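You operate a simulated robot arm through the tools that you are given. There is no shell and no other tool. Be economical: measure what you need, move in short steps, check, and stop when the job is done.

You run a simulated robot arm. Do the job below in one go: nothing can be reset, and whatever is moved stays where it is left.

Task
Clamp the ochre block, press its silver leaf down and burnish it bright.
Fine: stop up to it, black knob at TIGHT; white pad first, then the polishing stone; both go back. Set down upright: polishing stone with green knob.
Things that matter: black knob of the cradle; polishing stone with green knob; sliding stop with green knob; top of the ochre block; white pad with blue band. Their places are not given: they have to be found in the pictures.

It is judged by the outcome, as a careful person would: the job done as asked, and still so three seconds after it is handed in. It fails if anything else is knocked over, pushed out of place, dropped, spilled or broken.

Robot
A 6-joint arm with a two-finger parallel gripper, fixed in place. Base frame: the origin is at the foot of the arm, x ahead of it, y to its left, z up; the work surface is at about z = 0. Units: mm, degrees, N and s.
With the tool pointing down near the work surface it reaches from about 140 to 580 mm from the base axis. Its first joint turns from -66.0 to 66.0 degrees. Payload 2.1 kg.
The tool frame sits at the grasp point between the pads (the TCP): z along the fingers, y along the line on which they close. The tips reach 30 mm beyond it. Largest opening 94 mm; finger width 28, thickness 10; the body of the gripper, 50 by 96 mm, starts 55 mm behind the TCP.
Orientation is that of the tool frame in the base frame, as [roll, pitch, yaw] about the fixed x, y, z axes, in that order (R = Rz(yaw) Ry(pitch) Rx(roll)). With the fingers straight down and closing along the base's y, the tool's x points along the base's -x, its y along +y and its z along -z.

Tools
- The arm moves only by the tool servo_tool. Its argument "deltas" is a list of rows, each a list of 7 numbers: the shift along the tool's x, y, z in units of 300 mm (1.0 is 300 mm), then the turn, a rotation vector about the tool's x, y, z in units of 180 degrees (1.0 is 180 degrees), then the finger opening in m, from 0 to 0.094. In form: [[tx, ty, tz, wx, wy, wz, grip], ...]. A call has 1 to 10 rows; each row is the pose to reach, as a shift and turn from the pose commanded when the call began, along the tool's axes at that moment. A call with a number of a shift or a turn outside -1 to 1 is refused whole. Rows are played at 5 a second. More than 50 mm and 8.6 degrees between two rows, or a gripper value outside its range, and nothing of the call is played. Where a pose cannot be reached the arm comes as near as it can. A force on the tool above 40 N (or 10 N above the force at the start of the call, whichever is more), or a blocked arm, ends the call early, and 0.2 s more pass. The fingers move at their own pace (about 72 mm/s each) and stop on an object; they squeeze with about 38 N. The grip force told is the motor's: it shows also when the fingers shut on nothing. Time passes only in rows, and 0.2 s behind the last, so rows that repeat a pose let the fingers close. The reply holds the time, the measured pose of the TCP, the force on the tool along the base axes, the opening and the grip force, in the units named above and with some noise, with the torque about the TCP (base axes, N m) and any sound that the robot's microphone picked up.
- Cameras (640 x 400 px; columns grow to the right, rows downward): "scene" is fixed at [53.1, -362.8, 498.2]; the picture's right is [0.83, -0.56, 0.00], its down [-0.24, -0.36, -0.90] and it looks along [0.50, 0.75, -0.43] (base axes); focal length 321 px, centre (320, 200). "wrist" rides on the gripper at [76, 14, -102] in the tool frame; the picture's right is [-0.18, 0.98, 0.00], its down [-0.75, -0.14, -0.64] and it looks along [-0.63, -0.12, 0.77] (tool axes); focal length 243 px, centre (320, 200).
- camera(camera): a new picture of that camera. It takes no simulated time.
- point_at(camera, pixels): for up to 12 pixels [column, row] of the newest picture of that camera ("zoom" is the newest enlarged one), the place [x, y, z] in the base frame of the surface seen there, good to about 2 mm. It takes no simulated time.
- enlarge(camera, box): a new picture of the part [left, top, right, bottom] of that camera's present view, enlarged. It takes no simulated time.
- hand_in(): hands the job in; it is judged then, once.

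Keep the steps short. Do not move on a guess: measure, check each grasp and each placing, and mend mistakes. In all there are 80 turns and 38 pictures (those below and enlarged ones count). Leave the gripper open and the arm clear of the work at the hand-in unless told otherwise, and finish with a single line.

The tools are called after "Emit:" by a JSON object that holds its "fn" and its "kwargs". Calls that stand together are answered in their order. servo_tool: Moves the arm, as the interface text tells. Its arguments: {"type":"object","properties":{"deltas":{"type":"array"}},"required":["deltas"]} The other tools are called the same way: camera (camera) takes a picture; point_at (camera, pixels) gives the place of the surface under pixels of a picture; enlarge (camera, box) takes an enlarged picture of a part of a camera's view; hand_in () hands the job in.

At the start:

```text
time: 0.0
eef_pos: [316.8, 147.2, 344.7]
tcp_rot: [180.0, -0.1, -180.0]
ft_force: [0.4, -0.3, -0.6]
wrist_torque: [-0.01, 0.01, 0.0]
opening: 94.1
finger_force: 0.0
```

scene: 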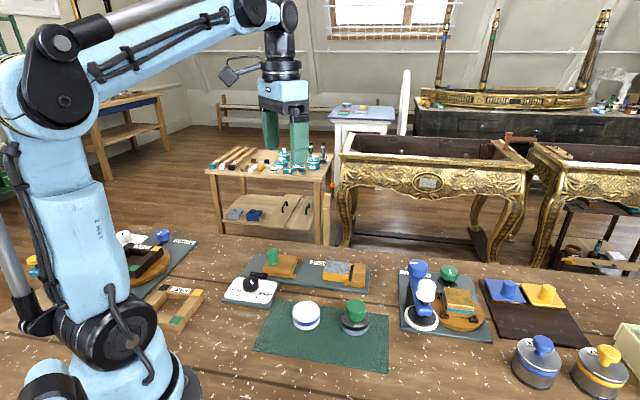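
wrist: 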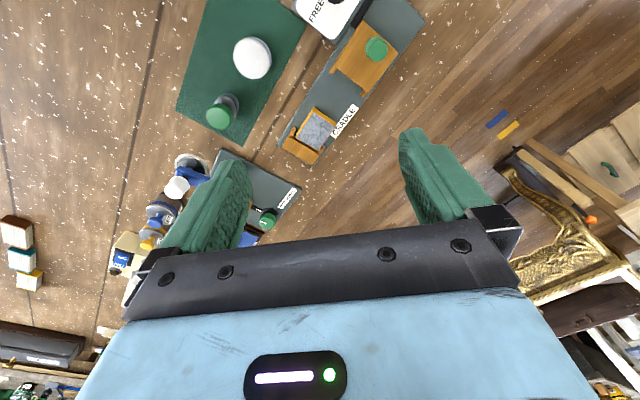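

I see the cradle around scene (300,270), with the black knob on a FREE plate at (262,285) and the white pad and stone on the green mat. I'll enlarge those areas.

Emit:
{"fn": "enlarge", "kwargs": {"camera": "scene", "box": [210, 235, 400, 375]}}

Emit:
{"fn": "enlarge", "kwargs": {"camera": "wrist", "box": [170, 0, 430, 170]}}

```text
2.86 times, centred on (305, 305) of scene
```

zoom: 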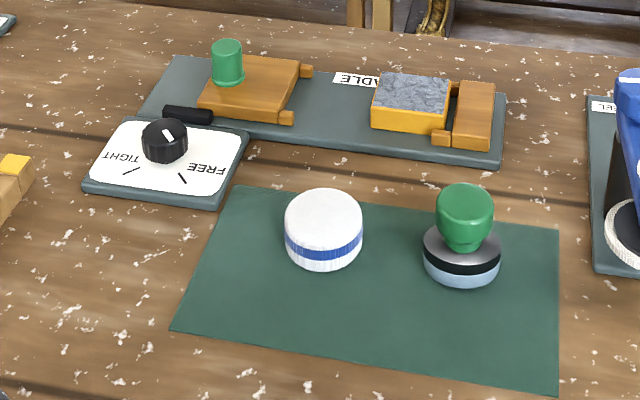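

```text
2.35 times, centred on (300, 85) of wrist
```

zoom: 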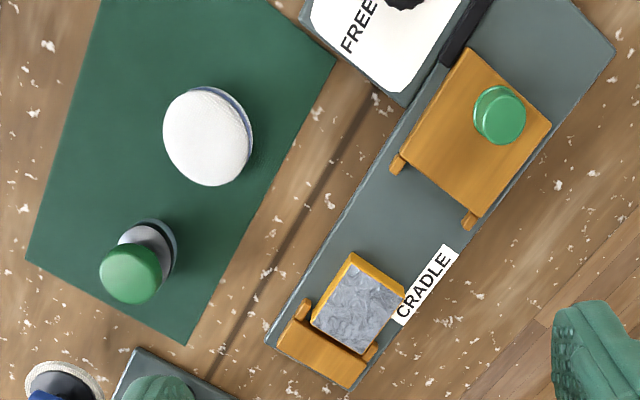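

I'll measure the key points: the stop, block, pads and knob.

Emit:
{"fn": "point_at", "kwargs": {"camera": "zoom", "pixels": [[500, 115], [352, 262], [402, 300], [360, 350], [313, 312], [208, 135], [130, 272], [470, 50], [550, 125], [398, 165], [468, 222], [335, 358]]}}

Emit:
{"fn": "enlarge", "kwargs": {"camera": "scene", "box": [210, 235, 320, 315]}}

```text
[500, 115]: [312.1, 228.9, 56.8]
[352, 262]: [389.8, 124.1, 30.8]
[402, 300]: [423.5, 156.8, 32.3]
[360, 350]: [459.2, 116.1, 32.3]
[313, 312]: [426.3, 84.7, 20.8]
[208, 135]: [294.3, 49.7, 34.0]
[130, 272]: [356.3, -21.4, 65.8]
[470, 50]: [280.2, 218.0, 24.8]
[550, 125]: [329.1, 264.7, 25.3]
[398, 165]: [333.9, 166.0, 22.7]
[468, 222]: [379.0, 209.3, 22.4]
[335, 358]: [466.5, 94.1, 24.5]
```

```text
5.00 times, centred on (265, 275) of scene
```

zoom: 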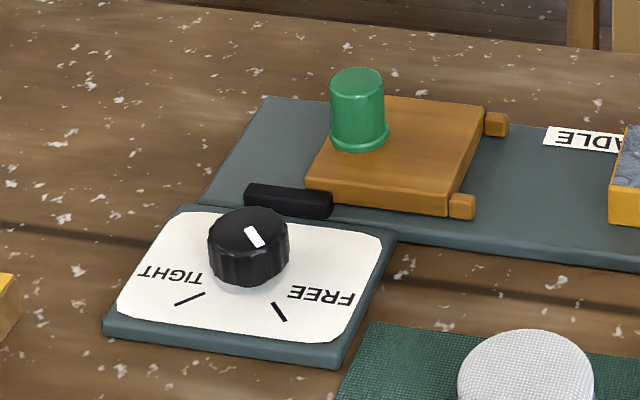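

Emit:
{"fn": "point_at", "kwargs": {"camera": "zoom", "pixels": [[248, 228], [246, 229], [262, 246], [273, 303], [286, 321], [204, 293], [176, 304], [248, 208], [212, 235], [286, 235], [357, 76], [290, 196]]}}

Emit:
{"fn": "point_at", "kwargs": {"camera": "scene", "pixels": [[306, 306], [293, 312], [319, 312], [356, 305], [345, 305], [367, 305], [340, 327], [355, 333], [356, 320], [306, 325], [263, 276], [310, 275]]}}

```text
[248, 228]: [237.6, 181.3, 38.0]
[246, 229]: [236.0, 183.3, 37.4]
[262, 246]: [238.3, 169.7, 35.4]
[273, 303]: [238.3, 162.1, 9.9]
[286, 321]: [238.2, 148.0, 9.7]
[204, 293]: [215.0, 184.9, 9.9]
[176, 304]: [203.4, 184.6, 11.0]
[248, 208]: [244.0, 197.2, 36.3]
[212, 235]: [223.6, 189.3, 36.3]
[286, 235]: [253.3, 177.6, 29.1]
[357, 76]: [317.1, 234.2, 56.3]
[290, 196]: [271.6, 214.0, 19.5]
```

```text
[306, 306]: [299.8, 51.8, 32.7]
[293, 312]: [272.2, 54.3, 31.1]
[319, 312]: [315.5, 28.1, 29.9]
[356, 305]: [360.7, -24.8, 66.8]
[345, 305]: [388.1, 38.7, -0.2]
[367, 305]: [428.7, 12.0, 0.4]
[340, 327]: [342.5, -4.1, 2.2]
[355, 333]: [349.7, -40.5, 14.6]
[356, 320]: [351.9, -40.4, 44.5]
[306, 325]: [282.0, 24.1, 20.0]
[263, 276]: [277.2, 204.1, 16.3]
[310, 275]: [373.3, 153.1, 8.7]
```

The stop knob is at about (313,229), top z 57, and the cradle axis points along (0.695,-0.719). The black knob is at about (238,184) and needs 90° clockwise to go from FREE (-y) to TIGHT (-x). I'll move above the stop knob with the fingers closing along the slide axis.

Emit:
{"fn": "servo_tool", "kwargs": {"deltas": [[0.002, 0.045, 0.12, 0, 0, -0.041, 0.07], [0.004, 0.09, 0.24, 0, 0, -0.0815, 0.06], [0.006, 0.136, 0.36, 0, 0, -0.122, 0.06], [0.008, 0.182, 0.48, 0, 0, -0.163, 0.06], [0.01, 0.227, 0.6, 0, 0, -0.204, 0.06], [0.0127, 0.2727, 0.716, 0, 0, -0.2444, 0.06], [0.0127, 0.2727, 0.716, 0, 0, -0.2444, 0.06]]}}

Emit:
{"fn": "camera", "kwargs": {"camera": "wrist"}}

```text
time: 1.6
eef_pos: [313.5, 228.8, 129.7]
tcp_rot: [-179.9, 0.0, -135.9]
ft_force: [0.3, 0.7, 0.8]
wrist_torque: [-0.03, 0.02, 0.01]
opening: 59.9
finger_force: 0.0
```

```text
32 pictures are left
```

wrist: 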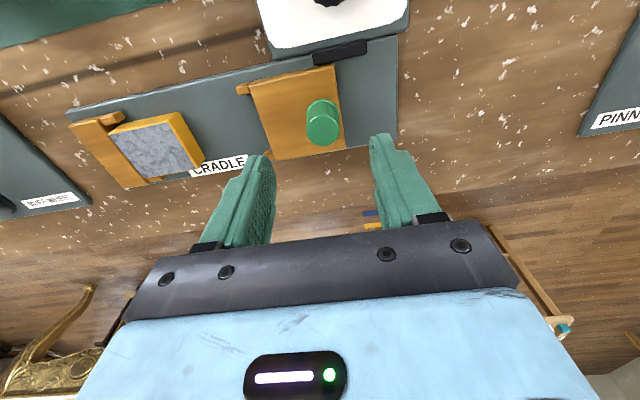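

Now I'll refine the knob centre and the geometry from this closer view.

Emit:
{"fn": "point_at", "kwargs": {"camera": "wrist", "pixels": [[322, 127], [309, 127], [337, 127], [250, 82], [240, 88], [283, 150], [108, 132], [178, 113], [204, 158], [133, 180], [343, 150], [328, 103]]}}

Emit:
{"fn": "enlarge", "kwargs": {"camera": "wrist", "box": [60, 50, 360, 200]}}

```text
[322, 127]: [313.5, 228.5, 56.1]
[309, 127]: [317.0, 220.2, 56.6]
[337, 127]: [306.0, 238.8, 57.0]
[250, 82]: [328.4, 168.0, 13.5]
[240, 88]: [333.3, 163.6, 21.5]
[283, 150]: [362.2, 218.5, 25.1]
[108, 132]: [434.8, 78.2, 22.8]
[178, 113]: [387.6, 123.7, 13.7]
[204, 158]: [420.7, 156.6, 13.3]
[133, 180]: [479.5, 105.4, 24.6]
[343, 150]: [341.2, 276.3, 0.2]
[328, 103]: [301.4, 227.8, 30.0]
```

```text
2.13 times, centred on (210, 125) of wrist
```

zoom: 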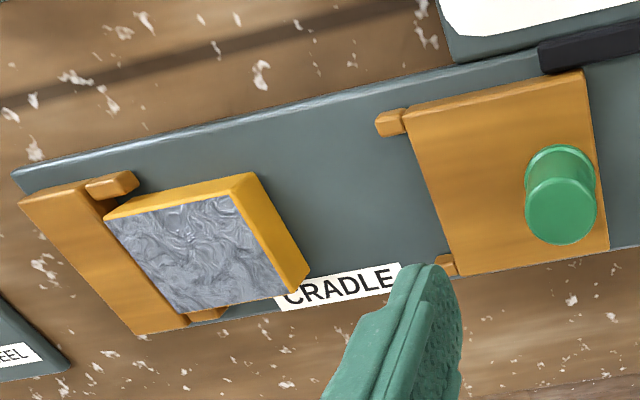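

The knob centre is confirmed at (313.5,228.5). I'll descend to TCP z 60 and close on it.

Emit:
{"fn": "servo_tool", "kwargs": {"deltas": [[0, 0, 0.11, 0, 0, 0, 0.06], [0, 0, 0.18, 0, 0, 0, 0.06], [0, 0, 0.232, 0, 0, 0, 0.06], [0, 0, 0.232, 0, 0, 0, 0.02], [0, 0, 0.232, 0, 0, 0, 0.01], [0, 0, 0.232, 0, 0, 0, 0.01]]}}

```text
time: 3.0
eef_pos: [313.2, 229.6, 60.6]
tcp_rot: [179.9, 0.2, -136.0]
ft_force: [2.4, -0.5, -9.5]
wrist_torque: [0.22, 0.44, 0.01]
opening: 25.1
finger_force: 45.2
```

The knob is gripped at 25 mm. I'll slide the stop along the cradle (tool -y), 60 mm to begin with.

Emit:
{"fn": "servo_tool", "kwargs": {"deltas": [[0, -0.03, 0, 0, 0, 0, 0.01], [0, -0.07, 0, 0, 0, 0, 0.01], [0, -0.11, 0, 0, 0, 0, 0.01], [0, -0.15, 0, 0, 0, 0, 0.01], [0, -0.18, 0, 0, 0, 0, 0.01], [0, -0.2, 0, 0, 0, 0, 0.01]]}}

Emit:
{"fn": "camera", "kwargs": {"camera": "wrist"}}

```text
time: 4.4
eef_pos: [355.4, 187.1, 60.5]
tcp_rot: [-179.9, -0.1, -136.0]
ft_force: [-4.4, -5.1, -22.8]
wrist_torque: [0.36, 0.26, -0.02]
opening: 25.1
finger_force: 44.7
```

```text
30 pictures are left
```

wrist: 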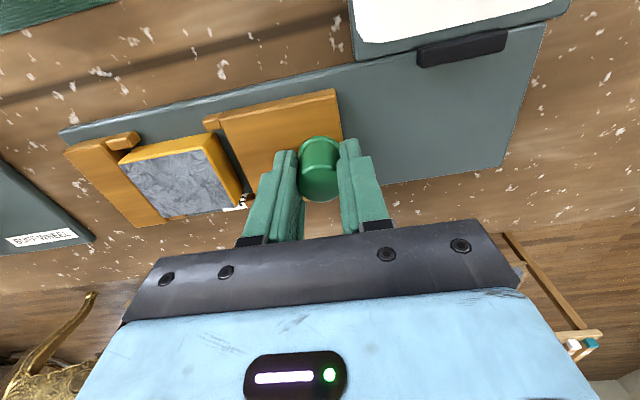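

The downward pull has grown to -23 N, so I'm lifting slightly. I'll lower 1 mm, ease sideways by 0.5 mm and go on in small steps.

Emit:
{"fn": "servo_tool", "kwargs": {"deltas": [[0.0017, 0, 0.0035, 0, 0, 0, 0.01], [0.002, -0.015, 0.0035, 0, 0, 0, 0.01], [0.002, -0.027, 0.0035, 0, 0, 0, 0.01], [0.002, -0.04, 0.0035, 0, 0, 0, 0.01]]}}

```text
time: 5.4
eef_pos: [363.8, 177.6, 58.9]
tcp_rot: [180.0, 0.3, -136.0]
ft_force: [7.6, 7.5, 33.1]
wrist_torque: [0.59, 0.29, -0.05]
opening: 25.2
finger_force: 45.1
```

That overcorrected to +33 N. I'll raise 0.6 mm, move back 0.3 mm sideways, and continue.

Emit:
{"fn": "servo_tool", "kwargs": {"deltas": [[-0.001, 0, -0.002, 0, 0, 0, 0.01], [-0.001, -0.008, -0.002, 0, 0, 0, 0.01], [-0.001, -0.015, -0.002, 0, 0, 0, 0.01]]}}

Emit:
{"fn": "enlarge", "kwargs": {"camera": "wrist", "box": [60, 80, 360, 240]}}

```text
time: 6.2
eef_pos: [365.7, 175.4, 59.2]
tcp_rot: [180.0, 0.3, -136.0]
ft_force: [18.0, 19.7, -5.1]
wrist_torque: [0.17, 0.79, 0.06]
opening: 24.8
finger_force: 44.8
```

```text
2.13 times, centred on (210, 160) of wrist
```

zoom: 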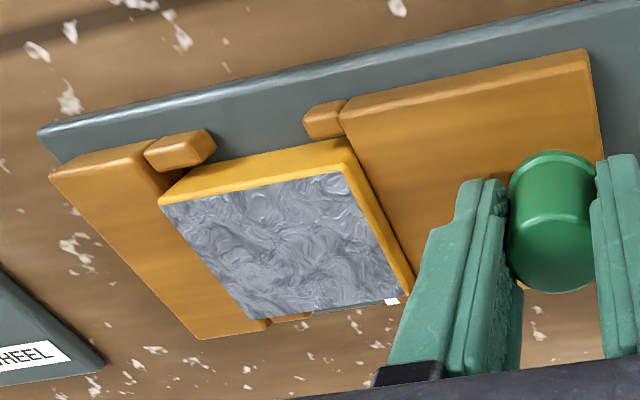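

The stop is now touching the block, with a sideways force of about 26 N. I'll relieve that toward +perp (tool -x) and push on gently.

Emit:
{"fn": "servo_tool", "kwargs": {"deltas": [[-0.0015, 0, 0, 0, 0, 0, 0.01], [-0.0015, -0.003, 0, 0, 0, 0, 0.01]]}}

```text
time: 6.8
eef_pos: [368.1, 174.8, 58.3]
tcp_rot: [-179.9, 0.2, -136.1]
ft_force: [8.1, 11.6, -20.7]
wrist_torque: [1.22, -0.25, -0.09]
opening: 25.3
finger_force: 44.4
```

Along the slide axis there's almost no resistance yet (-3 N). I'll keep going.

Emit:
{"fn": "servo_tool", "kwargs": {"deltas": [[-0.0005, -0.004, 0.0005, 0, 0, 0, 0.01], [-0.0005, -0.008, 0.0005, 0, 0, 0, 0.01], [-0.0005, -0.012, 0.0005, 0, 0, 0, 0.01]]}}

Emit:
{"fn": "enlarge", "kwargs": {"camera": "wrist", "box": [60, 80, 360, 240]}}

```text
time: 7.6
eef_pos: [368.0, 172.7, 60.2]
tcp_rot: [179.9, 0.0, -135.9]
ft_force: [-2.1, 17.3, -10.7]
wrist_torque: [-0.09, -1.0, -0.04]
opening: 25.0
finger_force: 45.6
```

```text
2.13 times, centred on (210, 160) of wrist
```

zoom: 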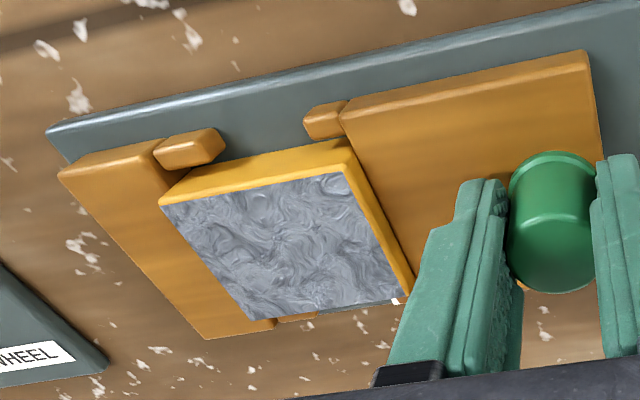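

Axial resistance is now about -14 N and the gap at the fixed end has nearly closed. I'll push another 1.5 mm.

Emit:
{"fn": "servo_tool", "kwargs": {"deltas": [[0, -0.0025, 0, 0, 0, 0, 0.01], [0, -0.005, 0, 0, 0, 0, 0.01], [0, -0.005, 0, 0, 0, 0, 0.01]]}}

```text
time: 8.4
eef_pos: [369.7, 172.2, 59.0]
tcp_rot: [179.7, 0.0, -135.8]
ft_force: [-14.7, 26.7, -9.6]
wrist_torque: [-0.71, 0.03, 0.02]
opening: 25.4
finger_force: 45.3
```

It's firm at about 29 N, so the stop is up to the block. I'll release, rise and look.

Emit:
{"fn": "servo_tool", "kwargs": {"deltas": [[0, 0.003, 0, 0, 0, 0, 0.01], [0, 0.003, 0, 0, 0, 0, 0.045], [0, 0.003, 0, 0, 0, 0, 0.045], [0, 0.003, -0.1, 0, 0, 0, 0.045], [0, 0.003, -0.22, 0, 0, 0, 0.05], [0, 0.003, -0.22, 0, 0, 0, 0.05]]}}

Emit:
{"fn": "camera", "kwargs": {"camera": "wrist"}}

```text
time: 9.8
eef_pos: [371.0, 170.6, 126.1]
tcp_rot: [-180.0, 0.0, -136.0]
ft_force: [-0.2, -0.4, 0.4]
wrist_torque: [0.03, 0.0, 0.01]
opening: 49.9
finger_force: 0.0
```

```text
27 pictures are left
```

wrist: 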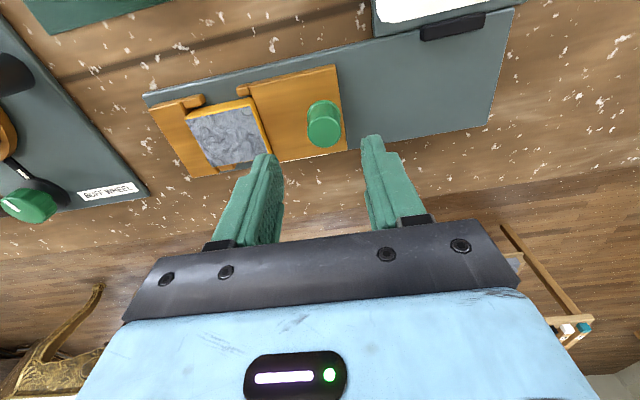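

The stop is against the block and aligned. Next I'll move above the black knob at (238,184), keeping the yaw for a 44° → -46° turn.

Emit:
{"fn": "servo_tool", "kwargs": {"deltas": [[0.072, 0.085, 0, 0, 0, 0, 0.06], [0.144, 0.17, 0, 0, 0, 0, 0.06], [0.216, 0.254, 0, 0, 0, 0, 0.06], [0.2888, 0.339, 0.02, 0, 0, 0, 0.06], [0.2888, 0.339, 0.05, 0, 0, 0, 0.06]]}}

Emit:
{"fn": "camera", "kwargs": {"camera": "wrist"}}

Emit:
{"fn": "enlarge", "kwargs": {"camera": "scene", "box": [210, 235, 400, 355]}}

```text
time: 11.0
eef_pos: [238.0, 183.7, 109.4]
tcp_rot: [180.0, 0.0, -136.0]
ft_force: [0.8, 0.2, 0.7]
wrist_torque: [0.05, 0.02, 0.01]
opening: 60.2
finger_force: 0.0
```

```text
26 pictures are left
```

wrist: 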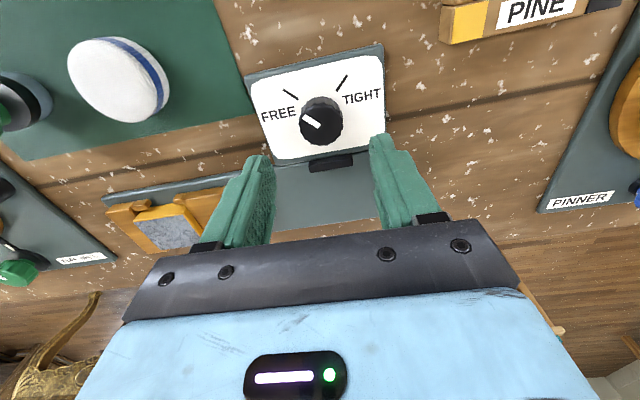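

```text
3.33 times, centred on (305, 295) of scene
```

zoom: 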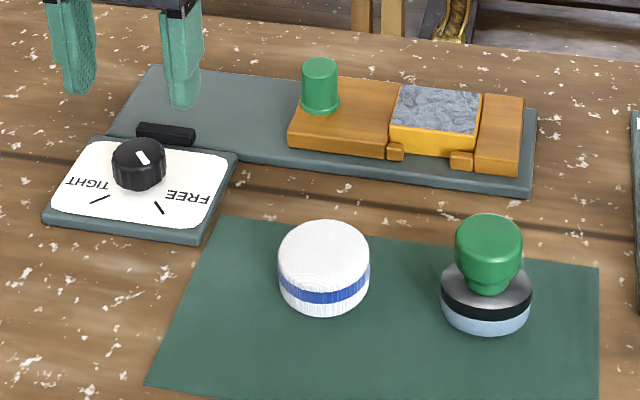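

Emit:
{"fn": "point_at", "kwargs": {"camera": "wrist", "pixels": [[305, 118], [320, 127], [322, 122], [303, 125], [342, 122], [320, 140], [284, 91], [294, 97], [347, 77], [338, 89]]}}

Emit:
{"fn": "enlarge", "kwargs": {"camera": "wrist", "box": [260, 60, 400, 170]}}

```text
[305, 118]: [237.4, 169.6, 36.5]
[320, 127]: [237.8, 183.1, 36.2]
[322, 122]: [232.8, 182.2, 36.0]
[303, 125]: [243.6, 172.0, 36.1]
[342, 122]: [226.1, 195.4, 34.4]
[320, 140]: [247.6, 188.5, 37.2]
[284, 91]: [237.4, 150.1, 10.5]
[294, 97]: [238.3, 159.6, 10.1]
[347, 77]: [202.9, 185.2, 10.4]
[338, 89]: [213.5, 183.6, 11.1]
```

```text
3.64 times, centred on (330, 115) of wrist
```

zoom: 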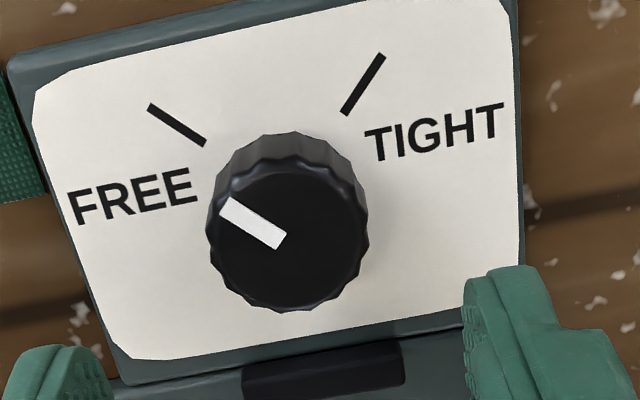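

The pointer is exactly at FREE (-y), the centre is (237.7,184), and TIGHT is -x. I'll descend to TCP z 52 and grip.

Emit:
{"fn": "servo_tool", "kwargs": {"deltas": [[0, 0, 0.1, 0, 0, 0, 0.06], [0, 0, 0.19, 0, 0, 0, 0.06], [0, 0, 0.19, 0, 0, 0, 0.03], [0, 0, 0.19, 0, 0, 0, 0.015], [0, 0, 0.19, 0, 0, 0, 0.015]]}}

```text
time: 12.2
eef_pos: [236.6, 185.6, 52.6]
tcp_rot: [-180.0, 0.1, -136.0]
ft_force: [-1.4, 2.9, -20.4]
wrist_torque: [0.0, -0.06, 0.01]
opening: 32.5
finger_force: 45.5
```

It's gripped at 32.5 mm. I'll turn clockwise from above (tool +z), the first 48°.

Emit:
{"fn": "servo_tool", "kwargs": {"deltas": [[0, 0, 0.001, 0, 0, 0.0444, 0.015], [0, 0, 0.001, 0, 0, 0.0889, 0.015], [0, 0, 0.001, 0, 0, 0.1333, 0.015], [0, 0, 0.001, 0, 0, 0.1778, 0.015], [0, 0, 0.001, 0, 0, 0.2222, 0.015], [0, 0, 0.001, 0, 0, 0.2667, 0.015]]}}

```text
time: 13.6
eef_pos: [237.7, 183.9, 53.7]
tcp_rot: [-180.0, -0.1, 175.9]
ft_force: [-10.9, 4.1, -30.5]
wrist_torque: [0.05, -0.08, -0.01]
opening: 32.5
finger_force: 45.2
```

That turned 48°. I'll ease down slightly and do the remaining 42°.

Emit:
{"fn": "servo_tool", "kwargs": {"deltas": [[0, 0, 0.002, 0, 0, 0.0444, 0.015], [0, 0, 0.002, 0, 0, 0.0889, 0.015], [0, 0, 0.002, 0, 0, 0.1333, 0.015], [0, 0, 0.002, 0, 0, 0.1778, 0.015], [0, 0, 0.002, 0, 0, 0.2222, 0.015], [0, 0, 0.002, 0, 0, 0.2333, 0.015]]}}

```text
time: 15.0
eef_pos: [236.5, 182.6, 53.6]
tcp_rot: [-179.7, 0.0, 134.0]
ft_force: [-11.4, -18.8, 9.1]
wrist_torque: [0.35, 0.84, 0.61]
opening: 32.8
finger_force: 44.8
```

Torque about z is 0.6 N m now, so the knob is at or near its stop. I'll release, rise and check the pointer.

Emit:
{"fn": "servo_tool", "kwargs": {"deltas": [[0, 0, 0, 0, 0, 0, 0.06], [0, 0, 0, 0, 0, 0, 0.06], [0, 0, -0.1, 0, 0, 0, 0.06], [0, 0, -0.2, 0, 0, 0, 0.06], [0, 0, -0.25, 0, 0, 0, 0.06]]}}

Emit:
{"fn": "enlarge", "kwargs": {"camera": "scene", "box": [210, 245, 310, 315]}}

```text
time: 16.2
eef_pos: [239.7, 185.0, 128.7]
tcp_rot: [179.9, 0.0, 134.1]
ft_force: [0.4, -0.6, 0.4]
wrist_torque: [0.02, -0.02, 0.02]
opening: 59.9
finger_force: 0.0
```

```text
5.71 times, centred on (260, 280) of scene
```

zoom: 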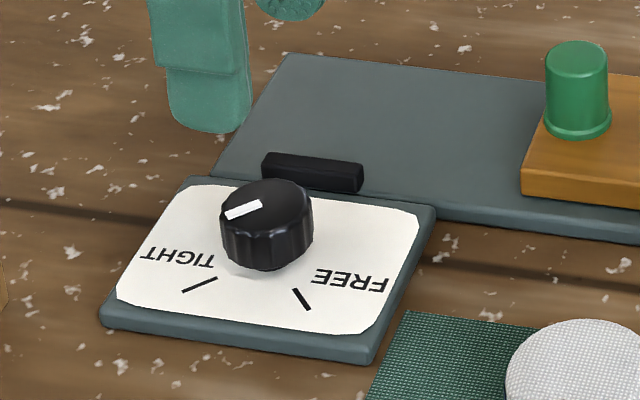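

Emit:
{"fn": "point_at", "kwargs": {"camera": "zoom", "pixels": [[259, 205], [229, 214], [266, 204], [214, 279], [186, 290]]}}

Emit:
{"fn": "point_at", "kwargs": {"camera": "scene", "pixels": [[306, 306], [295, 308], [317, 308], [306, 313], [306, 302]]}}

```text
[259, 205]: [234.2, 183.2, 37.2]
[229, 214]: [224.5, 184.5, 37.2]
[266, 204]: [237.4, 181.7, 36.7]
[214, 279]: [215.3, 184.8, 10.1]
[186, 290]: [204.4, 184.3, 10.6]
```

```text
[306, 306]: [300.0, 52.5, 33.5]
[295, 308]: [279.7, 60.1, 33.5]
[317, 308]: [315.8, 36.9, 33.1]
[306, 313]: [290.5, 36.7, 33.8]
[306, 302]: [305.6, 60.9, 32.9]
```

The pointer is at TIGHT. I'll move above the white pad at about (296,49), keeping the yaw, and look with the wrist camera.

Emit:
{"fn": "servo_tool", "kwargs": {"deltas": [[-0.091, -0.036, 0, 0, 0, 0, 0.08], [-0.182, -0.072, 0, 0, 0, 0, 0.08], [-0.273, -0.108, 0, 0, 0, 0, 0.08], [-0.364, -0.145, 0, 0, 0, 0, 0.08], [-0.4557, -0.1807, 0, 0, 0, 0, 0.08], [-0.4557, -0.1807, 0, 0, 0, 0, 0.08]]}}

Emit:
{"fn": "camera", "kwargs": {"camera": "wrist"}}

```text
time: 17.6
eef_pos: [295.4, 49.3, 126.2]
tcp_rot: [-180.0, 0.0, 134.1]
ft_force: [0.1, -0.1, -0.5]
wrist_torque: [0.0, 0.01, 0.01]
opening: 80.2
finger_force: 0.0
```

```text
22 pictures are left
```

wrist: 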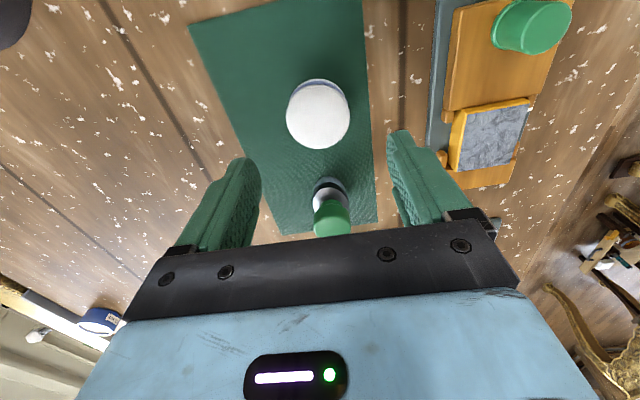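

Emit:
{"fn": "point_at", "kwargs": {"camera": "wrist", "pixels": [[319, 116], [289, 116], [347, 116], [319, 88], [319, 146], [332, 217], [470, 107], [526, 108], [514, 160], [461, 165], [455, 110], [330, 188]]}}

Emit:
{"fn": "enlarge", "kwargs": {"camera": "wrist", "box": [400, 0, 600, 200]}}

```text
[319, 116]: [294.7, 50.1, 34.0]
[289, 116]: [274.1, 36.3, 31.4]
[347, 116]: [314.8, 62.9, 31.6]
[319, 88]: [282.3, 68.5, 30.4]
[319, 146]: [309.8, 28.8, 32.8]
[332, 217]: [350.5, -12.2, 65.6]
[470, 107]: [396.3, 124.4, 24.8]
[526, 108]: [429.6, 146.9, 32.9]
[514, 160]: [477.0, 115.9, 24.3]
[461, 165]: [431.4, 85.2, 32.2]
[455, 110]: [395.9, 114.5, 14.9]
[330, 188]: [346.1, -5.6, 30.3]
```

```text
2.00 times, centred on (500, 100) of wrist
```

zoom: 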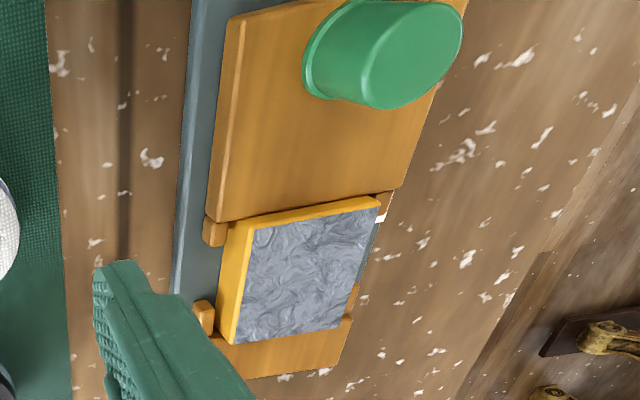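

Emit:
{"fn": "point_at", "kwargs": {"camera": "zoom", "pixels": [[254, 232], [374, 208], [341, 326], [241, 341], [300, 275], [232, 228], [300, 363]]}}

Emit:
{"fn": "servo_tool", "kwargs": {"deltas": [[0, 0, 0.1, 0, 0, 0, 0.08], [0, 0, 0.2, 0, 0, 0, 0.08], [0, 0, 0.27, 0, 0, 0, 0.08]]}}

```text
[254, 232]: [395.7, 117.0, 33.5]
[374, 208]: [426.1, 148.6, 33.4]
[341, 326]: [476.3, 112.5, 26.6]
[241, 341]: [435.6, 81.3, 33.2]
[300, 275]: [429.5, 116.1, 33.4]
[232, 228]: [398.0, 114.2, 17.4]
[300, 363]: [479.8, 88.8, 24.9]
```

```text
time: 18.4
eef_pos: [293.3, 47.6, 45.0]
tcp_rot: [179.9, 0.0, 133.9]
ft_force: [0.3, -0.3, 0.4]
wrist_torque: [0.0, -0.01, 0.01]
opening: 80.1
finger_force: 0.1
```

The leaf centre is about (431,115), z 33, with a size of about 54 along by 44 across. I'll grip the pad at TCP z 41.

Emit:
{"fn": "servo_tool", "kwargs": {"deltas": [[0, 0, 0.013, 0, 0, 0, 0.08], [0, 0, 0.013, 0, 0, 0, 0.04], [0, 0, 0.013, 0, 0, 0, 0.035], [0, 0, 0.013, 0, 0, 0, 0.035], [0, 0, 0.013, 0, 0, 0, 0.035]]}}

```text
time: 19.6
eef_pos: [293.3, 47.2, 43.3]
tcp_rot: [-179.9, 0.0, 134.0]
ft_force: [-0.9, -0.3, 0.4]
wrist_torque: [-0.01, 0.01, 0.02]
opening: 51.3
finger_force: 37.8
```

The pad is held at 51 mm. I'll lift 84 mm, then carry it above the leaf centre.

Emit:
{"fn": "servo_tool", "kwargs": {"deltas": [[0, 0, -0.1, 0, 0, 0, 0.035], [0, 0, -0.2, 0, 0, 0, 0.035], [0, 0, -0.28, 0, 0, 0, 0.035], [-0.035, 0.11, -0.28, 0, 0, 0, 0.035], [-0.075, 0.23, -0.28, 0, 0, 0, 0.035], [-0.115, 0.35, -0.28, 0, 0, 0, 0.035], [-0.1567, 0.4835, -0.28, 0, 0, 0, 0.035], [-0.1567, 0.4835, -0.28, 0, 0, 0, 0.035]]}}

Emit:
{"fn": "camera", "kwargs": {"camera": "scene"}}

```text
time: 21.4
eef_pos: [433.0, 115.4, 128.1]
tcp_rot: [180.0, 0.0, 134.0]
ft_force: [0.2, 0.0, 0.6]
wrist_torque: [0.0, -0.02, 0.01]
opening: 51.2
finger_force: 37.3
```

```text
20 pictures are left
```

scene: 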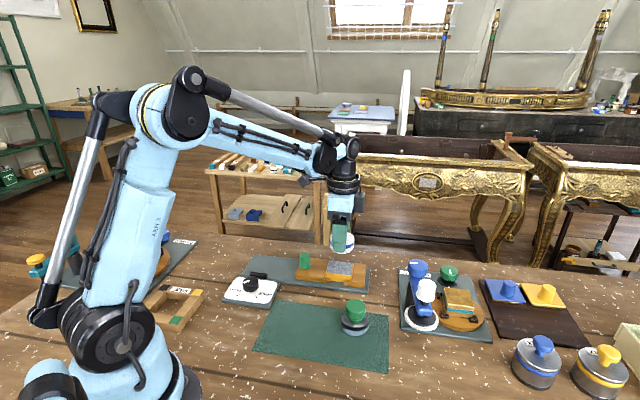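

The pad is above the leaf. I'll lower it to about 6 mm above, then step down.

Emit:
{"fn": "servo_tool", "kwargs": {"deltas": [[0, 0, 0.07, 0, 0, 0, 0.035], [0, 0, 0.14, 0, 0, 0, 0.035], [0, 0, 0.15, 0, 0, 0, 0.035], [0, 0, 0.156, 0, 0, 0, 0.035], [0, 0, 0.162, 0, 0, 0, 0.035]]}}

Emit:
{"fn": "enlarge", "kwargs": {"camera": "scene", "box": [290, 220, 390, 290]}}

```text
time: 22.6
eef_pos: [431.2, 115.9, 78.0]
tcp_rot: [180.0, 0.0, 134.0]
ft_force: [-0.1, -0.1, -1.1]
wrist_torque: [-0.01, 0.0, 0.0]
opening: 51.3
finger_force: 38.2
```

```text
5.71 times, centred on (340, 255) of scene
```

zoom: 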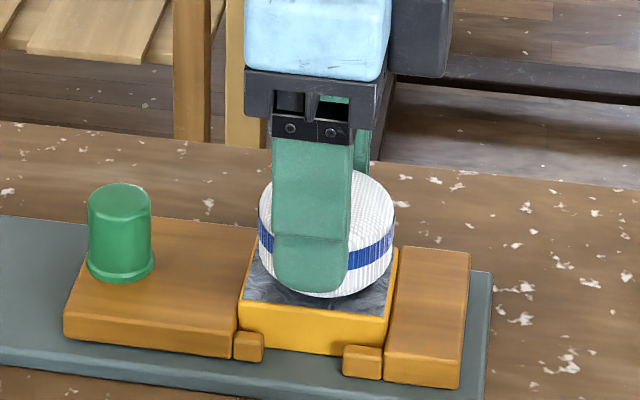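

The pad is just above the leaf, well centred, with no contact yet. I'll step down 1 mm at a time.

Emit:
{"fn": "servo_tool", "kwargs": {"deltas": [[0, 0, 0.0035, 0, 0, 0, 0.035], [0, 0, 0.007, 0, 0, 0, 0.035]]}}

```text
time: 23.2
eef_pos: [430.3, 115.2, 76.2]
tcp_rot: [180.0, -0.1, 134.0]
ft_force: [0.6, -0.1, 0.1]
wrist_torque: [-0.01, 0.0, -0.02]
opening: 51.1
finger_force: 38.5
```

Emit:
{"fn": "servo_tool", "kwargs": {"deltas": [[0, 0, 0.0035, 0, 0, 0, 0.035], [0, 0, 0.007, 0, 0, 0, 0.035]]}}

```text
time: 23.8
eef_pos: [430.7, 114.5, 73.9]
tcp_rot: [179.9, 0.0, 134.1]
ft_force: [-0.6, 0.7, 5.2]
wrist_torque: [-0.01, 0.05, 0.01]
opening: 51.2
finger_force: 37.7
```

Contact at 5 N. I'll press a little more.

Emit:
{"fn": "servo_tool", "kwargs": {"deltas": [[0, 0, 0.002, 0, 0, 0, 0.035], [0, 0, 0.004, 0, 0, 0, 0.035], [0, 0, 0.004, 0, 0, 0, 0.035]]}}

```text
time: 24.6
eef_pos: [430.8, 115.0, 74.1]
tcp_rot: [179.9, -0.1, 134.0]
ft_force: [-2.6, -1.2, 30.9]
wrist_torque: [-0.19, 0.17, -0.03]
opening: 51.4
finger_force: 37.5
```

A full press at 31 N at the centre. I'll lift and press again 9 mm to each side along the block, a bit lighter, so the whole leaf is covered.

Emit:
{"fn": "servo_tool", "kwargs": {"deltas": [[0, 0, -0.018, 0, 0, 0, 0.035], [0.03, 0, -0.018, 0, 0, 0, 0.035], [0.03, 0, -0.008, 0, 0, 0, 0.035], [0.03, 0, -0.001, 0, 0, 0, 0.035], [0.03, 0, -0.001, 0, 0, 0, 0.035]]}}

Emit:
{"fn": "servo_tool", "kwargs": {"deltas": [[0, 0, -0.018, 0, 0, 0, 0.035], [-0.06, 0, -0.018, 0, 0, 0, 0.035], [-0.06, 0, -0.006, 0, 0, 0, 0.035], [-0.06, 0, 0.0, 0, 0, 0, 0.035], [-0.06, 0, 0.0, 0, 0, 0, 0.035]]}}

```text
time: 25.8
eef_pos: [424.2, 121.2, 73.2]
tcp_rot: [179.9, 0.0, 134.0]
ft_force: [-1.3, 1.8, 22.8]
wrist_torque: [-0.06, 0.06, -0.01]
opening: 51.2
finger_force: 38.2
```

```text
time: 27.0
eef_pos: [438.4, 109.3, 73.7]
tcp_rot: [179.9, 0.0, 134.0]
ft_force: [0.2, -2.2, 15.0]
wrist_torque: [-0.09, 0.09, 0.0]
opening: 51.2
finger_force: 38.1
```

Now I'll lift clear, move aside and look at the leaf.

Emit:
{"fn": "servo_tool", "kwargs": {"deltas": [[0.03, 0, -0.08, 0, 0, 0, 0.035], [0.03, 0, -0.17, 0, 0, 0, 0.035], [0.03, 0, -0.2, 0, 0, 0, 0.035]]}}

Emit:
{"fn": "enlarge", "kwargs": {"camera": "scene", "box": [290, 220, 390, 290]}}

```text
time: 27.8
eef_pos: [430.9, 115.5, 134.8]
tcp_rot: [180.0, 0.0, 134.1]
ft_force: [0.0, 0.4, -0.6]
wrist_torque: [0.01, -0.01, -0.02]
opening: 51.2
finger_force: 37.8
```

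```text
5.71 times, centred on (340, 255) of scene
```

zoom: 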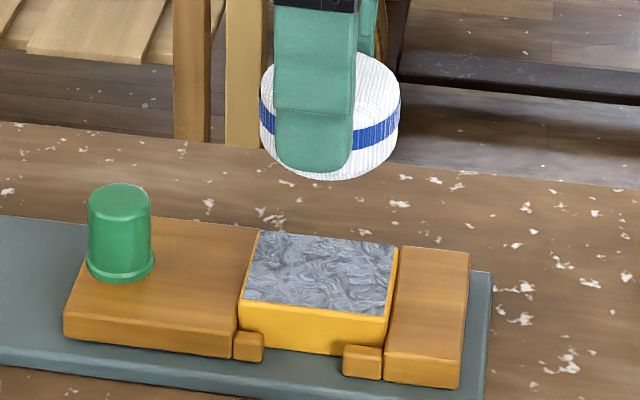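

The leaf still looks wrinkled. I'll press again near all four corners with short holds.

Emit:
{"fn": "servo_tool", "kwargs": {"deltas": [[0.04, 0.03, 0.09, 0, 0, 0, 0.035], [0.04, 0.03, 0.18, 0, 0, 0, 0.035], [0.04, 0.03, 0.197, 0, 0, 0, 0.035], [0.04, 0.03, 0.201, 0, 0, 0, 0.035], [0.04, 0.03, 0.201, 0, 0, 0, 0.035], [0.04, 0.03, 0.201, 0, 0, 0, 0.035]]}}

Emit:
{"fn": "servo_tool", "kwargs": {"deltas": [[0, 0, -0.016, 0, 0, 0, 0.035], [0, -0.06, -0.016, 0, 0, 0, 0.035], [0, -0.06, -0.003, 0, 0, 0, 0.035], [0, -0.06, 0, 0, 0, 0, 0.035], [0, -0.06, 0, 0, 0, 0, 0.035], [0, -0.06, 0, 0, 0, 0, 0.035]]}}

Emit:
{"fn": "servo_tool", "kwargs": {"deltas": [[0, 0, -0.016, 0, 0, 0, 0.035], [-0.08, 0, -0.016, 0, 0, 0, 0.035], [-0.08, 0, -0.003, 0, 0, 0, 0.035], [-0.08, 0, 0, 0, 0, 0, 0.035], [-0.08, 0, 0, 0, 0, 0, 0.035], [-0.08, 0, 0, 0, 0, 0, 0.035]]}}

Emit:
{"fn": "servo_tool", "kwargs": {"deltas": [[0, 0, -0.016, 0, 0, 0, 0.035], [0, 0.06, -0.016, 0, 0, 0, 0.035], [0, 0.06, -0.003, 0, 0, 0, 0.035], [0, 0.06, 0, 0, 0, 0, 0.035], [0, 0.06, 0, 0, 0, 0, 0.035], [0, 0.06, 0, 0, 0, 0, 0.035]]}}

```text
time: 29.2
eef_pos: [428.2, 130.0, 73.8]
tcp_rot: [179.9, 0.1, 134.0]
ft_force: [-2.0, 1.8, 25.3]
wrist_torque: [-0.12, 0.08, 0.01]
opening: 51.4
finger_force: 38.4
```

```text
time: 30.6
eef_pos: [415.8, 116.8, 73.6]
tcp_rot: [179.9, 0.0, 133.9]
ft_force: [-0.5, -2.3, 24.3]
wrist_torque: [-0.08, -0.02, -0.02]
opening: 51.2
finger_force: 37.9
```

```text
time: 32.0
eef_pos: [433.5, 101.0, 73.6]
tcp_rot: [179.8, 0.0, 134.0]
ft_force: [1.1, 1.2, 38.6]
wrist_torque: [0.12, 0.11, -0.01]
opening: 51.2
finger_force: 38.1
```

```text
time: 33.4
eef_pos: [445.8, 113.4, 72.9]
tcp_rot: [179.8, -0.1, 134.0]
ft_force: [2.3, 1.3, 22.1]
wrist_torque: [-0.06, 0.05, 0.01]
opening: 51.3
finger_force: 37.7
```

Lift again, back to centre, and look.

Emit:
{"fn": "servo_tool", "kwargs": {"deltas": [[0.04, -0.03, -0.08, 0, 0, 0, 0.035], [0.04, -0.03, -0.17, 0, 0, 0, 0.035], [0.04, -0.03, -0.2, 0, 0, 0, 0.035]]}}

Emit:
{"fn": "enlarge", "kwargs": {"camera": "scene", "box": [315, 245, 370, 285]}}

```text
time: 34.2
eef_pos: [429.5, 114.7, 132.4]
tcp_rot: [180.0, 0.0, 134.0]
ft_force: [0.9, -0.5, 0.4]
wrist_torque: [0.03, -0.02, 0.01]
opening: 51.7
finger_force: 38.1
```

```text
10.00 times, centred on (342, 265) of scene
```

zoom: 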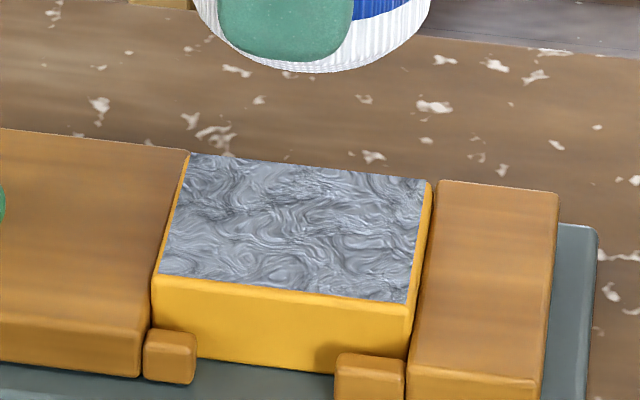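

It's still wrinkled. I'll try gentle sliding strokes with the pad at low force, then compare.

Emit:
{"fn": "servo_tool", "kwargs": {"deltas": [[0.04, 0.02, 0.09, 0, 0, 0, 0.035], [0.04, 0.02, 0.18, 0, 0, 0, 0.035], [0.04, 0.02, 0.198, 0, 0, 0, 0.035], [0.013, 0.02, 0.1985, 0, 0, 0, 0.035], [-0.013, 0.02, 0.1985, 0, 0, 0, 0.035], [-0.04, 0.02, 0.1985, 0, 0, 0, 0.035], [-0.04, -0.02, 0.1985, 0, 0, 0, 0.035], [-0.013, -0.02, 0.1985, 0, 0, 0, 0.035], [0.013, -0.02, 0.1985, 0, 0, 0, 0.035], [0.04, -0.02, 0.1985, 0, 0, 0, 0.035]]}}

Emit:
{"fn": "servo_tool", "kwargs": {"deltas": [[-0.04, 0.02, -0.08, 0, 0, 0, 0.035], [-0.04, 0.02, -0.17, 0, 0, 0, 0.035], [-0.04, 0.02, -0.2, 0, 0, 0, 0.035]]}}

Emit:
{"fn": "enlarge", "kwargs": {"camera": "scene", "box": [315, 245, 370, 285]}}

```text
time: 35.1
eef_pos: [428.2, 127.8, 74.7]
tcp_rot: [-180.0, -0.5, 134.1]
ft_force: [-0.9, 1.0, 15.7]
wrist_torque: [-0.23, -0.22, 0.0]
opening: 51.2
finger_force: 37.5
stopped in row 4: the force on the tool passed its limit at 45 N (the readings are from after the stop); the commanded pose is now the measured one
```

```text
time: 35.9
eef_pos: [438.9, 122.7, 132.6]
tcp_rot: [-179.8, -0.5, 134.1]
ft_force: [0.3, -0.4, 0.0]
wrist_torque: [-0.02, -0.02, -0.02]
opening: 51.5
finger_force: 38.1
```

```text
10.00 times, centred on (342, 265) of scene
```

zoom: 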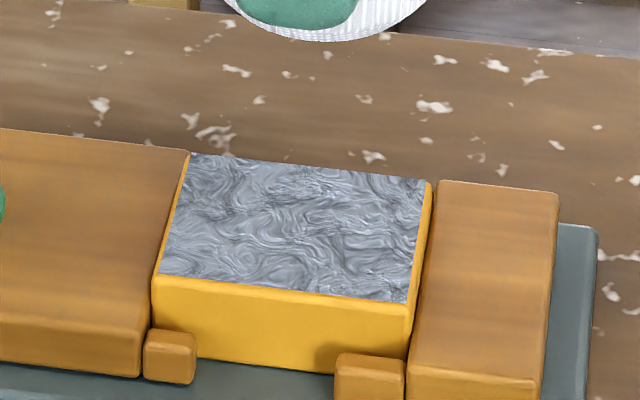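

The landing was too quick and tripped the force limit, but nothing moved. I'll retry more softly: level the tool, land slowly at the stop-side end, then stroke.

Emit:
{"fn": "servo_tool", "kwargs": {"deltas": [[0.04, -0.038, 0.0, 0.0028, 0.0011, 0, 0.035], [0.04, -0.038, 0.09, 0.0028, 0.0011, 0, 0.035], [0.04, -0.038, 0.17, 0.0028, 0.0011, 0, 0.035], [0.04, -0.038, 0.185, 0.0028, 0.0011, 0, 0.035], [0.04, -0.038, 0.19, 0.0028, 0.0011, 0, 0.035], [0.04, -0.038, 0.19, 0.0028, 0.0011, 0, 0.035]]}}

```text
time: 37.3
eef_pos: [423.6, 123.8, 75.7]
tcp_rot: [-179.4, -0.7, 134.2]
ft_force: [-0.2, -0.2, -1.0]
wrist_torque: [0.0, 0.0, -0.01]
opening: 51.4
finger_force: 37.8
```

The levelling went the wrong way, so I'll correct it (wx -0.0033, wy -0.0039) and land slowly.

Emit:
{"fn": "servo_tool", "kwargs": {"deltas": [[0, 0, 0, -0.0033, -0.0039, 0, 0.035], [0, 0, 0.003, -0.0033, -0.0039, 0, 0.035], [0, 0, 0.005, -0.0033, -0.0039, 0, 0.035]]}}

```text
time: 38.1
eef_pos: [423.7, 123.1, 74.7]
tcp_rot: [179.9, 0.0, 134.3]
ft_force: [-0.8, 0.3, -0.5]
wrist_torque: [-0.04, 0.0, 0.01]
opening: 51.5
finger_force: 38.0
```

Level now. I'll go down slowly to light contact.

Emit:
{"fn": "servo_tool", "kwargs": {"deltas": [[0, 0, 0.002, 0, 0, 0, 0.035], [0, 0, 0.004, 0, 0, 0, 0.035]]}}

```text
time: 38.7
eef_pos: [423.4, 124.1, 73.7]
tcp_rot: [-180.0, -0.1, 134.2]
ft_force: [-1.1, -1.6, 7.5]
wrist_torque: [-0.05, -0.01, -0.02]
opening: 51.3
finger_force: 37.2
```

Contact at 7.5 N. I'll stroke along the block and back at this depth.

Emit:
{"fn": "servo_tool", "kwargs": {"deltas": [[-0.02, 0, 0.0015, 0, 0, 0, 0.035], [-0.04, 0, 0.0015, 0, 0, 0, 0.035], [-0.06, 0, 0.0015, 0, 0, 0, 0.035], [-0.07, 0, 0.0015, 0, 0, 0, 0.035], [-0.07, 0.02, 0.0015, 0, 0, 0, 0.035], [-0.05, 0.02, 0.0015, 0, 0, 0, 0.035], [-0.03, 0.02, 0.0015, 0, 0, 0, 0.035], [-0.01, 0.02, 0.0015, 0, 0, 0, 0.035], [0, 0.02, 0.0015, 0, 0, 0, 0.035], [0, 0, 0.0015, 0, 0, 0, 0.035]]}}

Emit:
{"fn": "servo_tool", "kwargs": {"deltas": [[0, -0.02, 0, 0, 0, 0, 0.035], [-0.02, -0.02, 0, 0, 0, 0, 0.035], [-0.04, -0.02, 0, 0, 0, 0, 0.035], [-0.06, -0.02, 0, 0, 0, 0, 0.035], [-0.07, -0.02, 0, 0, 0, 0, 0.035], [-0.04, -0.01, -0.02, 0, 0, 0, 0.035], [-0.04, -0.01, -0.1, 0, 0, 0, 0.035], [-0.04, -0.01, -0.2, 0, 0, 0, 0.035]]}}

Emit:
{"fn": "enlarge", "kwargs": {"camera": "scene", "box": [315, 245, 370, 285]}}

```text
time: 39.7
eef_pos: [435.5, 111.1, 74.0]
tcp_rot: [-179.9, -0.1, 134.2]
ft_force: [-1.4, 1.3, 13.3]
wrist_torque: [-0.02, 0.0, -0.02]
opening: 51.3
finger_force: 37.6
stopped in row 4: the force on the tool passed its limit at 41 N (the readings are from after the stop); the commanded pose is now the measured one
```

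```text
time: 41.5
eef_pos: [443.0, 98.3, 133.0]
tcp_rot: [-180.0, -0.3, 134.3]
ft_force: [0.7, -0.4, -0.2]
wrist_torque: [-0.01, 0.02, -0.01]
opening: 51.2
finger_force: 37.9
```

```text
10.00 times, centred on (342, 265) of scene
```

zoom: 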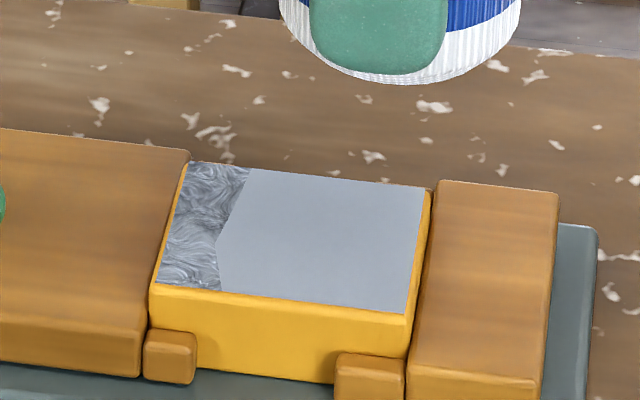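

The strokes work: the right-hand part is now smooth and only the stop-side end is still wrinkled. I'll land softly at the centre and stroke toward the stop end.

Emit:
{"fn": "servo_tool", "kwargs": {"deltas": [[0.0678, 0.01, 0.0, 0, -0.0017, 0, 0.035], [0.0678, 0.01, 0.1, 0, -0.0017, 0, 0.035], [0.0678, 0.01, 0.175, 0, -0.0017, 0, 0.035], [0.0678, 0.01, 0.187, 0, -0.0017, 0, 0.035], [0.0678, 0.01, 0.192, 0, -0.0017, 0, 0.035], [0.0678, 0.01, 0.194, 0, -0.0017, 0, 0.035]]}}

```text
time: 42.9
eef_pos: [429.7, 116.3, 75.0]
tcp_rot: [-179.9, 0.1, 134.2]
ft_force: [0.2, -0.2, 0.0]
wrist_torque: [0.01, 0.04, 0.01]
opening: 51.1
finger_force: 38.0
```

Emit:
{"fn": "servo_tool", "kwargs": {"deltas": [[0, 0, 0.002, 0, 0, 0, 0.035], [0, 0, 0.004, 0, 0, 0, 0.035], [0, 0, 0.0055, 0, 0, 0, 0.035]]}}

```text
time: 43.7
eef_pos: [430.0, 118.0, 74.8]
tcp_rot: [-179.9, 0.2, 134.2]
ft_force: [-1.4, 0.3, 11.5]
wrist_torque: [-0.07, 0.1, 0.02]
opening: 51.1
finger_force: 38.1
```

Contact at 11.5 N. I'll stroke toward the stop end and back, slowly.

Emit:
{"fn": "servo_tool", "kwargs": {"deltas": [[0.012, 0, 0, 0, 0, 0, 0.035], [0.024, 0, 0, 0, 0, 0, 0.035], [0.036, 0, 0, 0, 0, 0, 0.035], [0.046, 0, 0, 0, 0, 0, 0.035], [0.046, 0.015, 0, 0, 0, 0, 0.035], [0.034, 0.015, 0, 0, 0, 0, 0.035], [0.022, 0.015, 0, 0, 0, 0, 0.035], [0.022, -0.01, 0, 0, 0, 0, 0.035], [0.036, -0.015, 0, 0, 0, 0, 0.035], [0.046, -0.015, 0, 0, 0, 0, 0.035]]}}

Emit:
{"fn": "servo_tool", "kwargs": {"deltas": [[-0.02, 0.015, -0.03, 0, 0, 0, 0.035], [-0.04, 0.015, -0.1, 0, 0, 0, 0.035], [-0.04, 0.015, -0.2, 0, 0, 0, 0.035]]}}

Emit:
{"fn": "enlarge", "kwargs": {"camera": "scene", "box": [315, 245, 370, 285]}}

```text
time: 45.9
eef_pos: [417.6, 121.5, 74.1]
tcp_rot: [-179.9, 0.2, 134.1]
ft_force: [3.8, -4.4, 14.1]
wrist_torque: [-0.22, -0.22, 0.0]
opening: 51.3
finger_force: 37.8
```

```text
time: 46.7
eef_pos: [427.8, 118.5, 131.6]
tcp_rot: [-179.9, 0.1, 134.2]
ft_force: [0.5, 0.1, 0.0]
wrist_torque: [0.01, 0.0, 0.0]
opening: 51.3
finger_force: 38.1
```

```text
10.00 times, centred on (342, 265) of scene
```

zoom: 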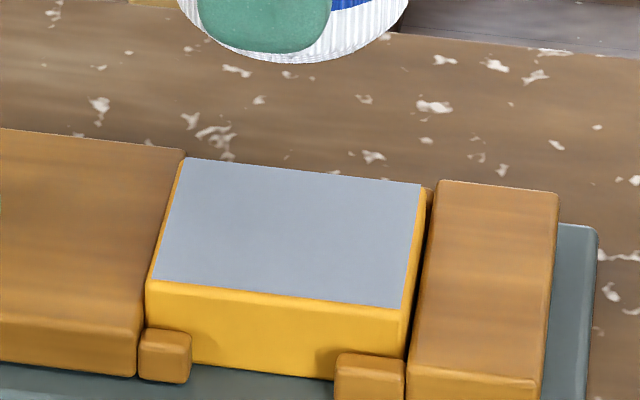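

The leaf is laid smooth everywhere. The stop and block seem to have shifted about 1 mm, which I'll check after returning the pad to (294,48).

Emit:
{"fn": "servo_tool", "kwargs": {"deltas": [[0.035, -0.12, 0, 0, 0, 0, 0.035], [0.07, -0.24, 0, 0, 0, 0, 0.035], [0.105, -0.36, 0, 0, 0, 0, 0.035], [0.1408, -0.484, 0, 0, 0, 0, 0.035], [0.1408, -0.484, 0.1, 0, 0, 0, 0.035], [0.1408, -0.484, 0.2, 0, 0, 0, 0.035], [0.1408, -0.484, 0.27, 0, 0, 0, 0.035], [0.1408, -0.484, 0.285, 0, 0, 0, 0.035]]}}

```text
time: 48.5
eef_pos: [294.5, 46.8, 46.5]
tcp_rot: [-180.0, 0.1, 134.1]
ft_force: [-0.1, 0.3, -1.0]
wrist_torque: [0.0, 0.01, -0.03]
opening: 51.2
finger_force: 37.8
```

Now down slowly until it touches.

Emit:
{"fn": "servo_tool", "kwargs": {"deltas": [[0, 0, 0.004, 0, 0, 0, 0.035], [0, 0, 0.008, 0, 0, 0, 0.035], [0, 0, 0.011, 0, 0, 0, 0.035]]}}

```text
time: 49.3
eef_pos: [294.7, 46.1, 44.4]
tcp_rot: [-180.0, 0.1, 134.3]
ft_force: [0.7, -0.7, 0.5]
wrist_torque: [-0.02, -0.03, -0.02]
opening: 51.4
finger_force: 38.2
```

Emit:
{"fn": "servo_tool", "kwargs": {"deltas": [[0, 0, 0.003, 0, 0, 0, 0.035], [0, 0, 0.006, 0, 0, 0, 0.035], [0, 0, 0.008, 0, 0, 0, 0.035]]}}

```text
time: 50.1
eef_pos: [295.2, 47.1, 40.8]
tcp_rot: [-180.0, 0.1, 134.2]
ft_force: [-0.1, -0.2, -0.1]
wrist_torque: [0.04, -0.03, 0.02]
opening: 51.1
finger_force: 38.1
```

Emit:
{"fn": "servo_tool", "kwargs": {"deltas": [[0, 0, 0.002, 0, 0, 0, 0.035], [0, 0, 0.004, 0, 0, 0, 0.035], [0, 0, 0.005, 0, 0, 0, 0.035]]}}

```text
time: 50.8
eef_pos: [295.6, 47.5, 42.4]
tcp_rot: [-179.9, 0.1, 134.3]
ft_force: [-1.6, -0.1, 19.4]
wrist_torque: [0.04, 0.07, 0.02]
opening: 51.3
finger_force: 38.1
stopped in row 3: the force on the tool passed its limit at 44 N (the readings are from after the stop); the commanded pose is now the measured one
```

The pad is on the mat (19 N). I'll open, rise and look.

Emit:
{"fn": "servo_tool", "kwargs": {"deltas": [[0, 0, 0, 0, 0, 0, 0.08], [0, 0, 0, 0, 0, 0, 0.08], [0, 0, -0.12, 0, 0, 0, 0.08], [0, 0, -0.25, 0, 0, 0, 0.08], [0, 0, -0.3, 0, 0, 0, 0.08]]}}

Emit:
{"fn": "enlarge", "kwargs": {"camera": "scene", "box": [210, 235, 400, 355]}}

Emit:
{"fn": "camera", "kwargs": {"camera": "wrist"}}

```text
time: 52.0
eef_pos: [295.0, 46.9, 130.5]
tcp_rot: [-180.0, 0.1, 134.1]
ft_force: [-0.2, 0.0, 0.1]
wrist_torque: [0.03, -0.01, -0.03]
opening: 79.8
finger_force: 0.1
```

```text
3.33 times, centred on (305, 295) of scene
```

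zoom: 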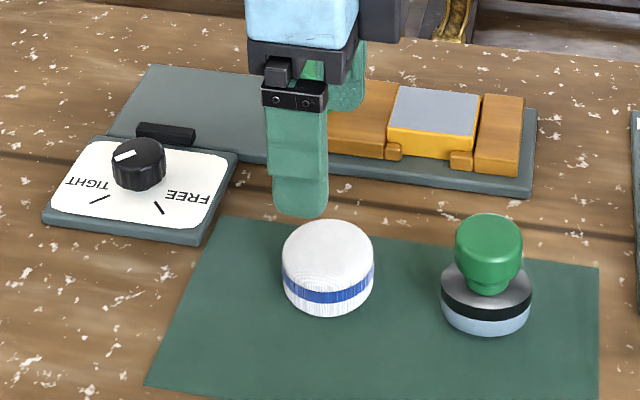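

```text
12 pictures are left
```

wrist: 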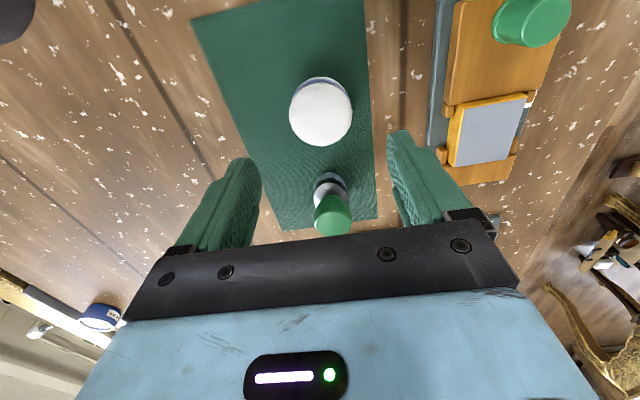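

The pad is back. I'll measure it, the stone and the block gaps.

Emit:
{"fn": "point_at", "kwargs": {"camera": "zoom", "pixels": [[488, 235], [457, 245], [520, 245], [444, 297], [530, 297], [486, 312], [486, 326], [489, 285], [463, 270], [489, 258], [288, 265], [371, 265]]}}

Emit:
{"fn": "point_at", "kwargs": {"camera": "wrist", "pixels": [[332, 205], [318, 208], [346, 210], [332, 232], [316, 187], [343, 181], [319, 115], [452, 110], [529, 101], [458, 164], [510, 157], [333, 218]]}}

```text
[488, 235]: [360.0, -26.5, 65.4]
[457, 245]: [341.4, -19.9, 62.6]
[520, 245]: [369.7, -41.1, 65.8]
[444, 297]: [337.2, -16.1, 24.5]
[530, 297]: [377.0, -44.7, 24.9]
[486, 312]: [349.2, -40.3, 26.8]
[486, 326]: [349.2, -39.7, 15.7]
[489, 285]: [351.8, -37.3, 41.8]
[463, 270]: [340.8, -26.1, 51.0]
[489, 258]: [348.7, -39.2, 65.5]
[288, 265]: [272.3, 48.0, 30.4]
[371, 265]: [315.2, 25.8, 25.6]
```

```text
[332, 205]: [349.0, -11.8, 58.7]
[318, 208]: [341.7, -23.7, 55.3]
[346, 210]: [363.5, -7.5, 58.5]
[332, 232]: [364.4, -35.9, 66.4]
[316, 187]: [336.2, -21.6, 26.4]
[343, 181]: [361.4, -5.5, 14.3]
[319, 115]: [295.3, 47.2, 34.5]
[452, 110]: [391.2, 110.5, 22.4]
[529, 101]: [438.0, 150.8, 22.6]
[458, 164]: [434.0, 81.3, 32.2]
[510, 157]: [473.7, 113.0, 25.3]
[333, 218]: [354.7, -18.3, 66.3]
```

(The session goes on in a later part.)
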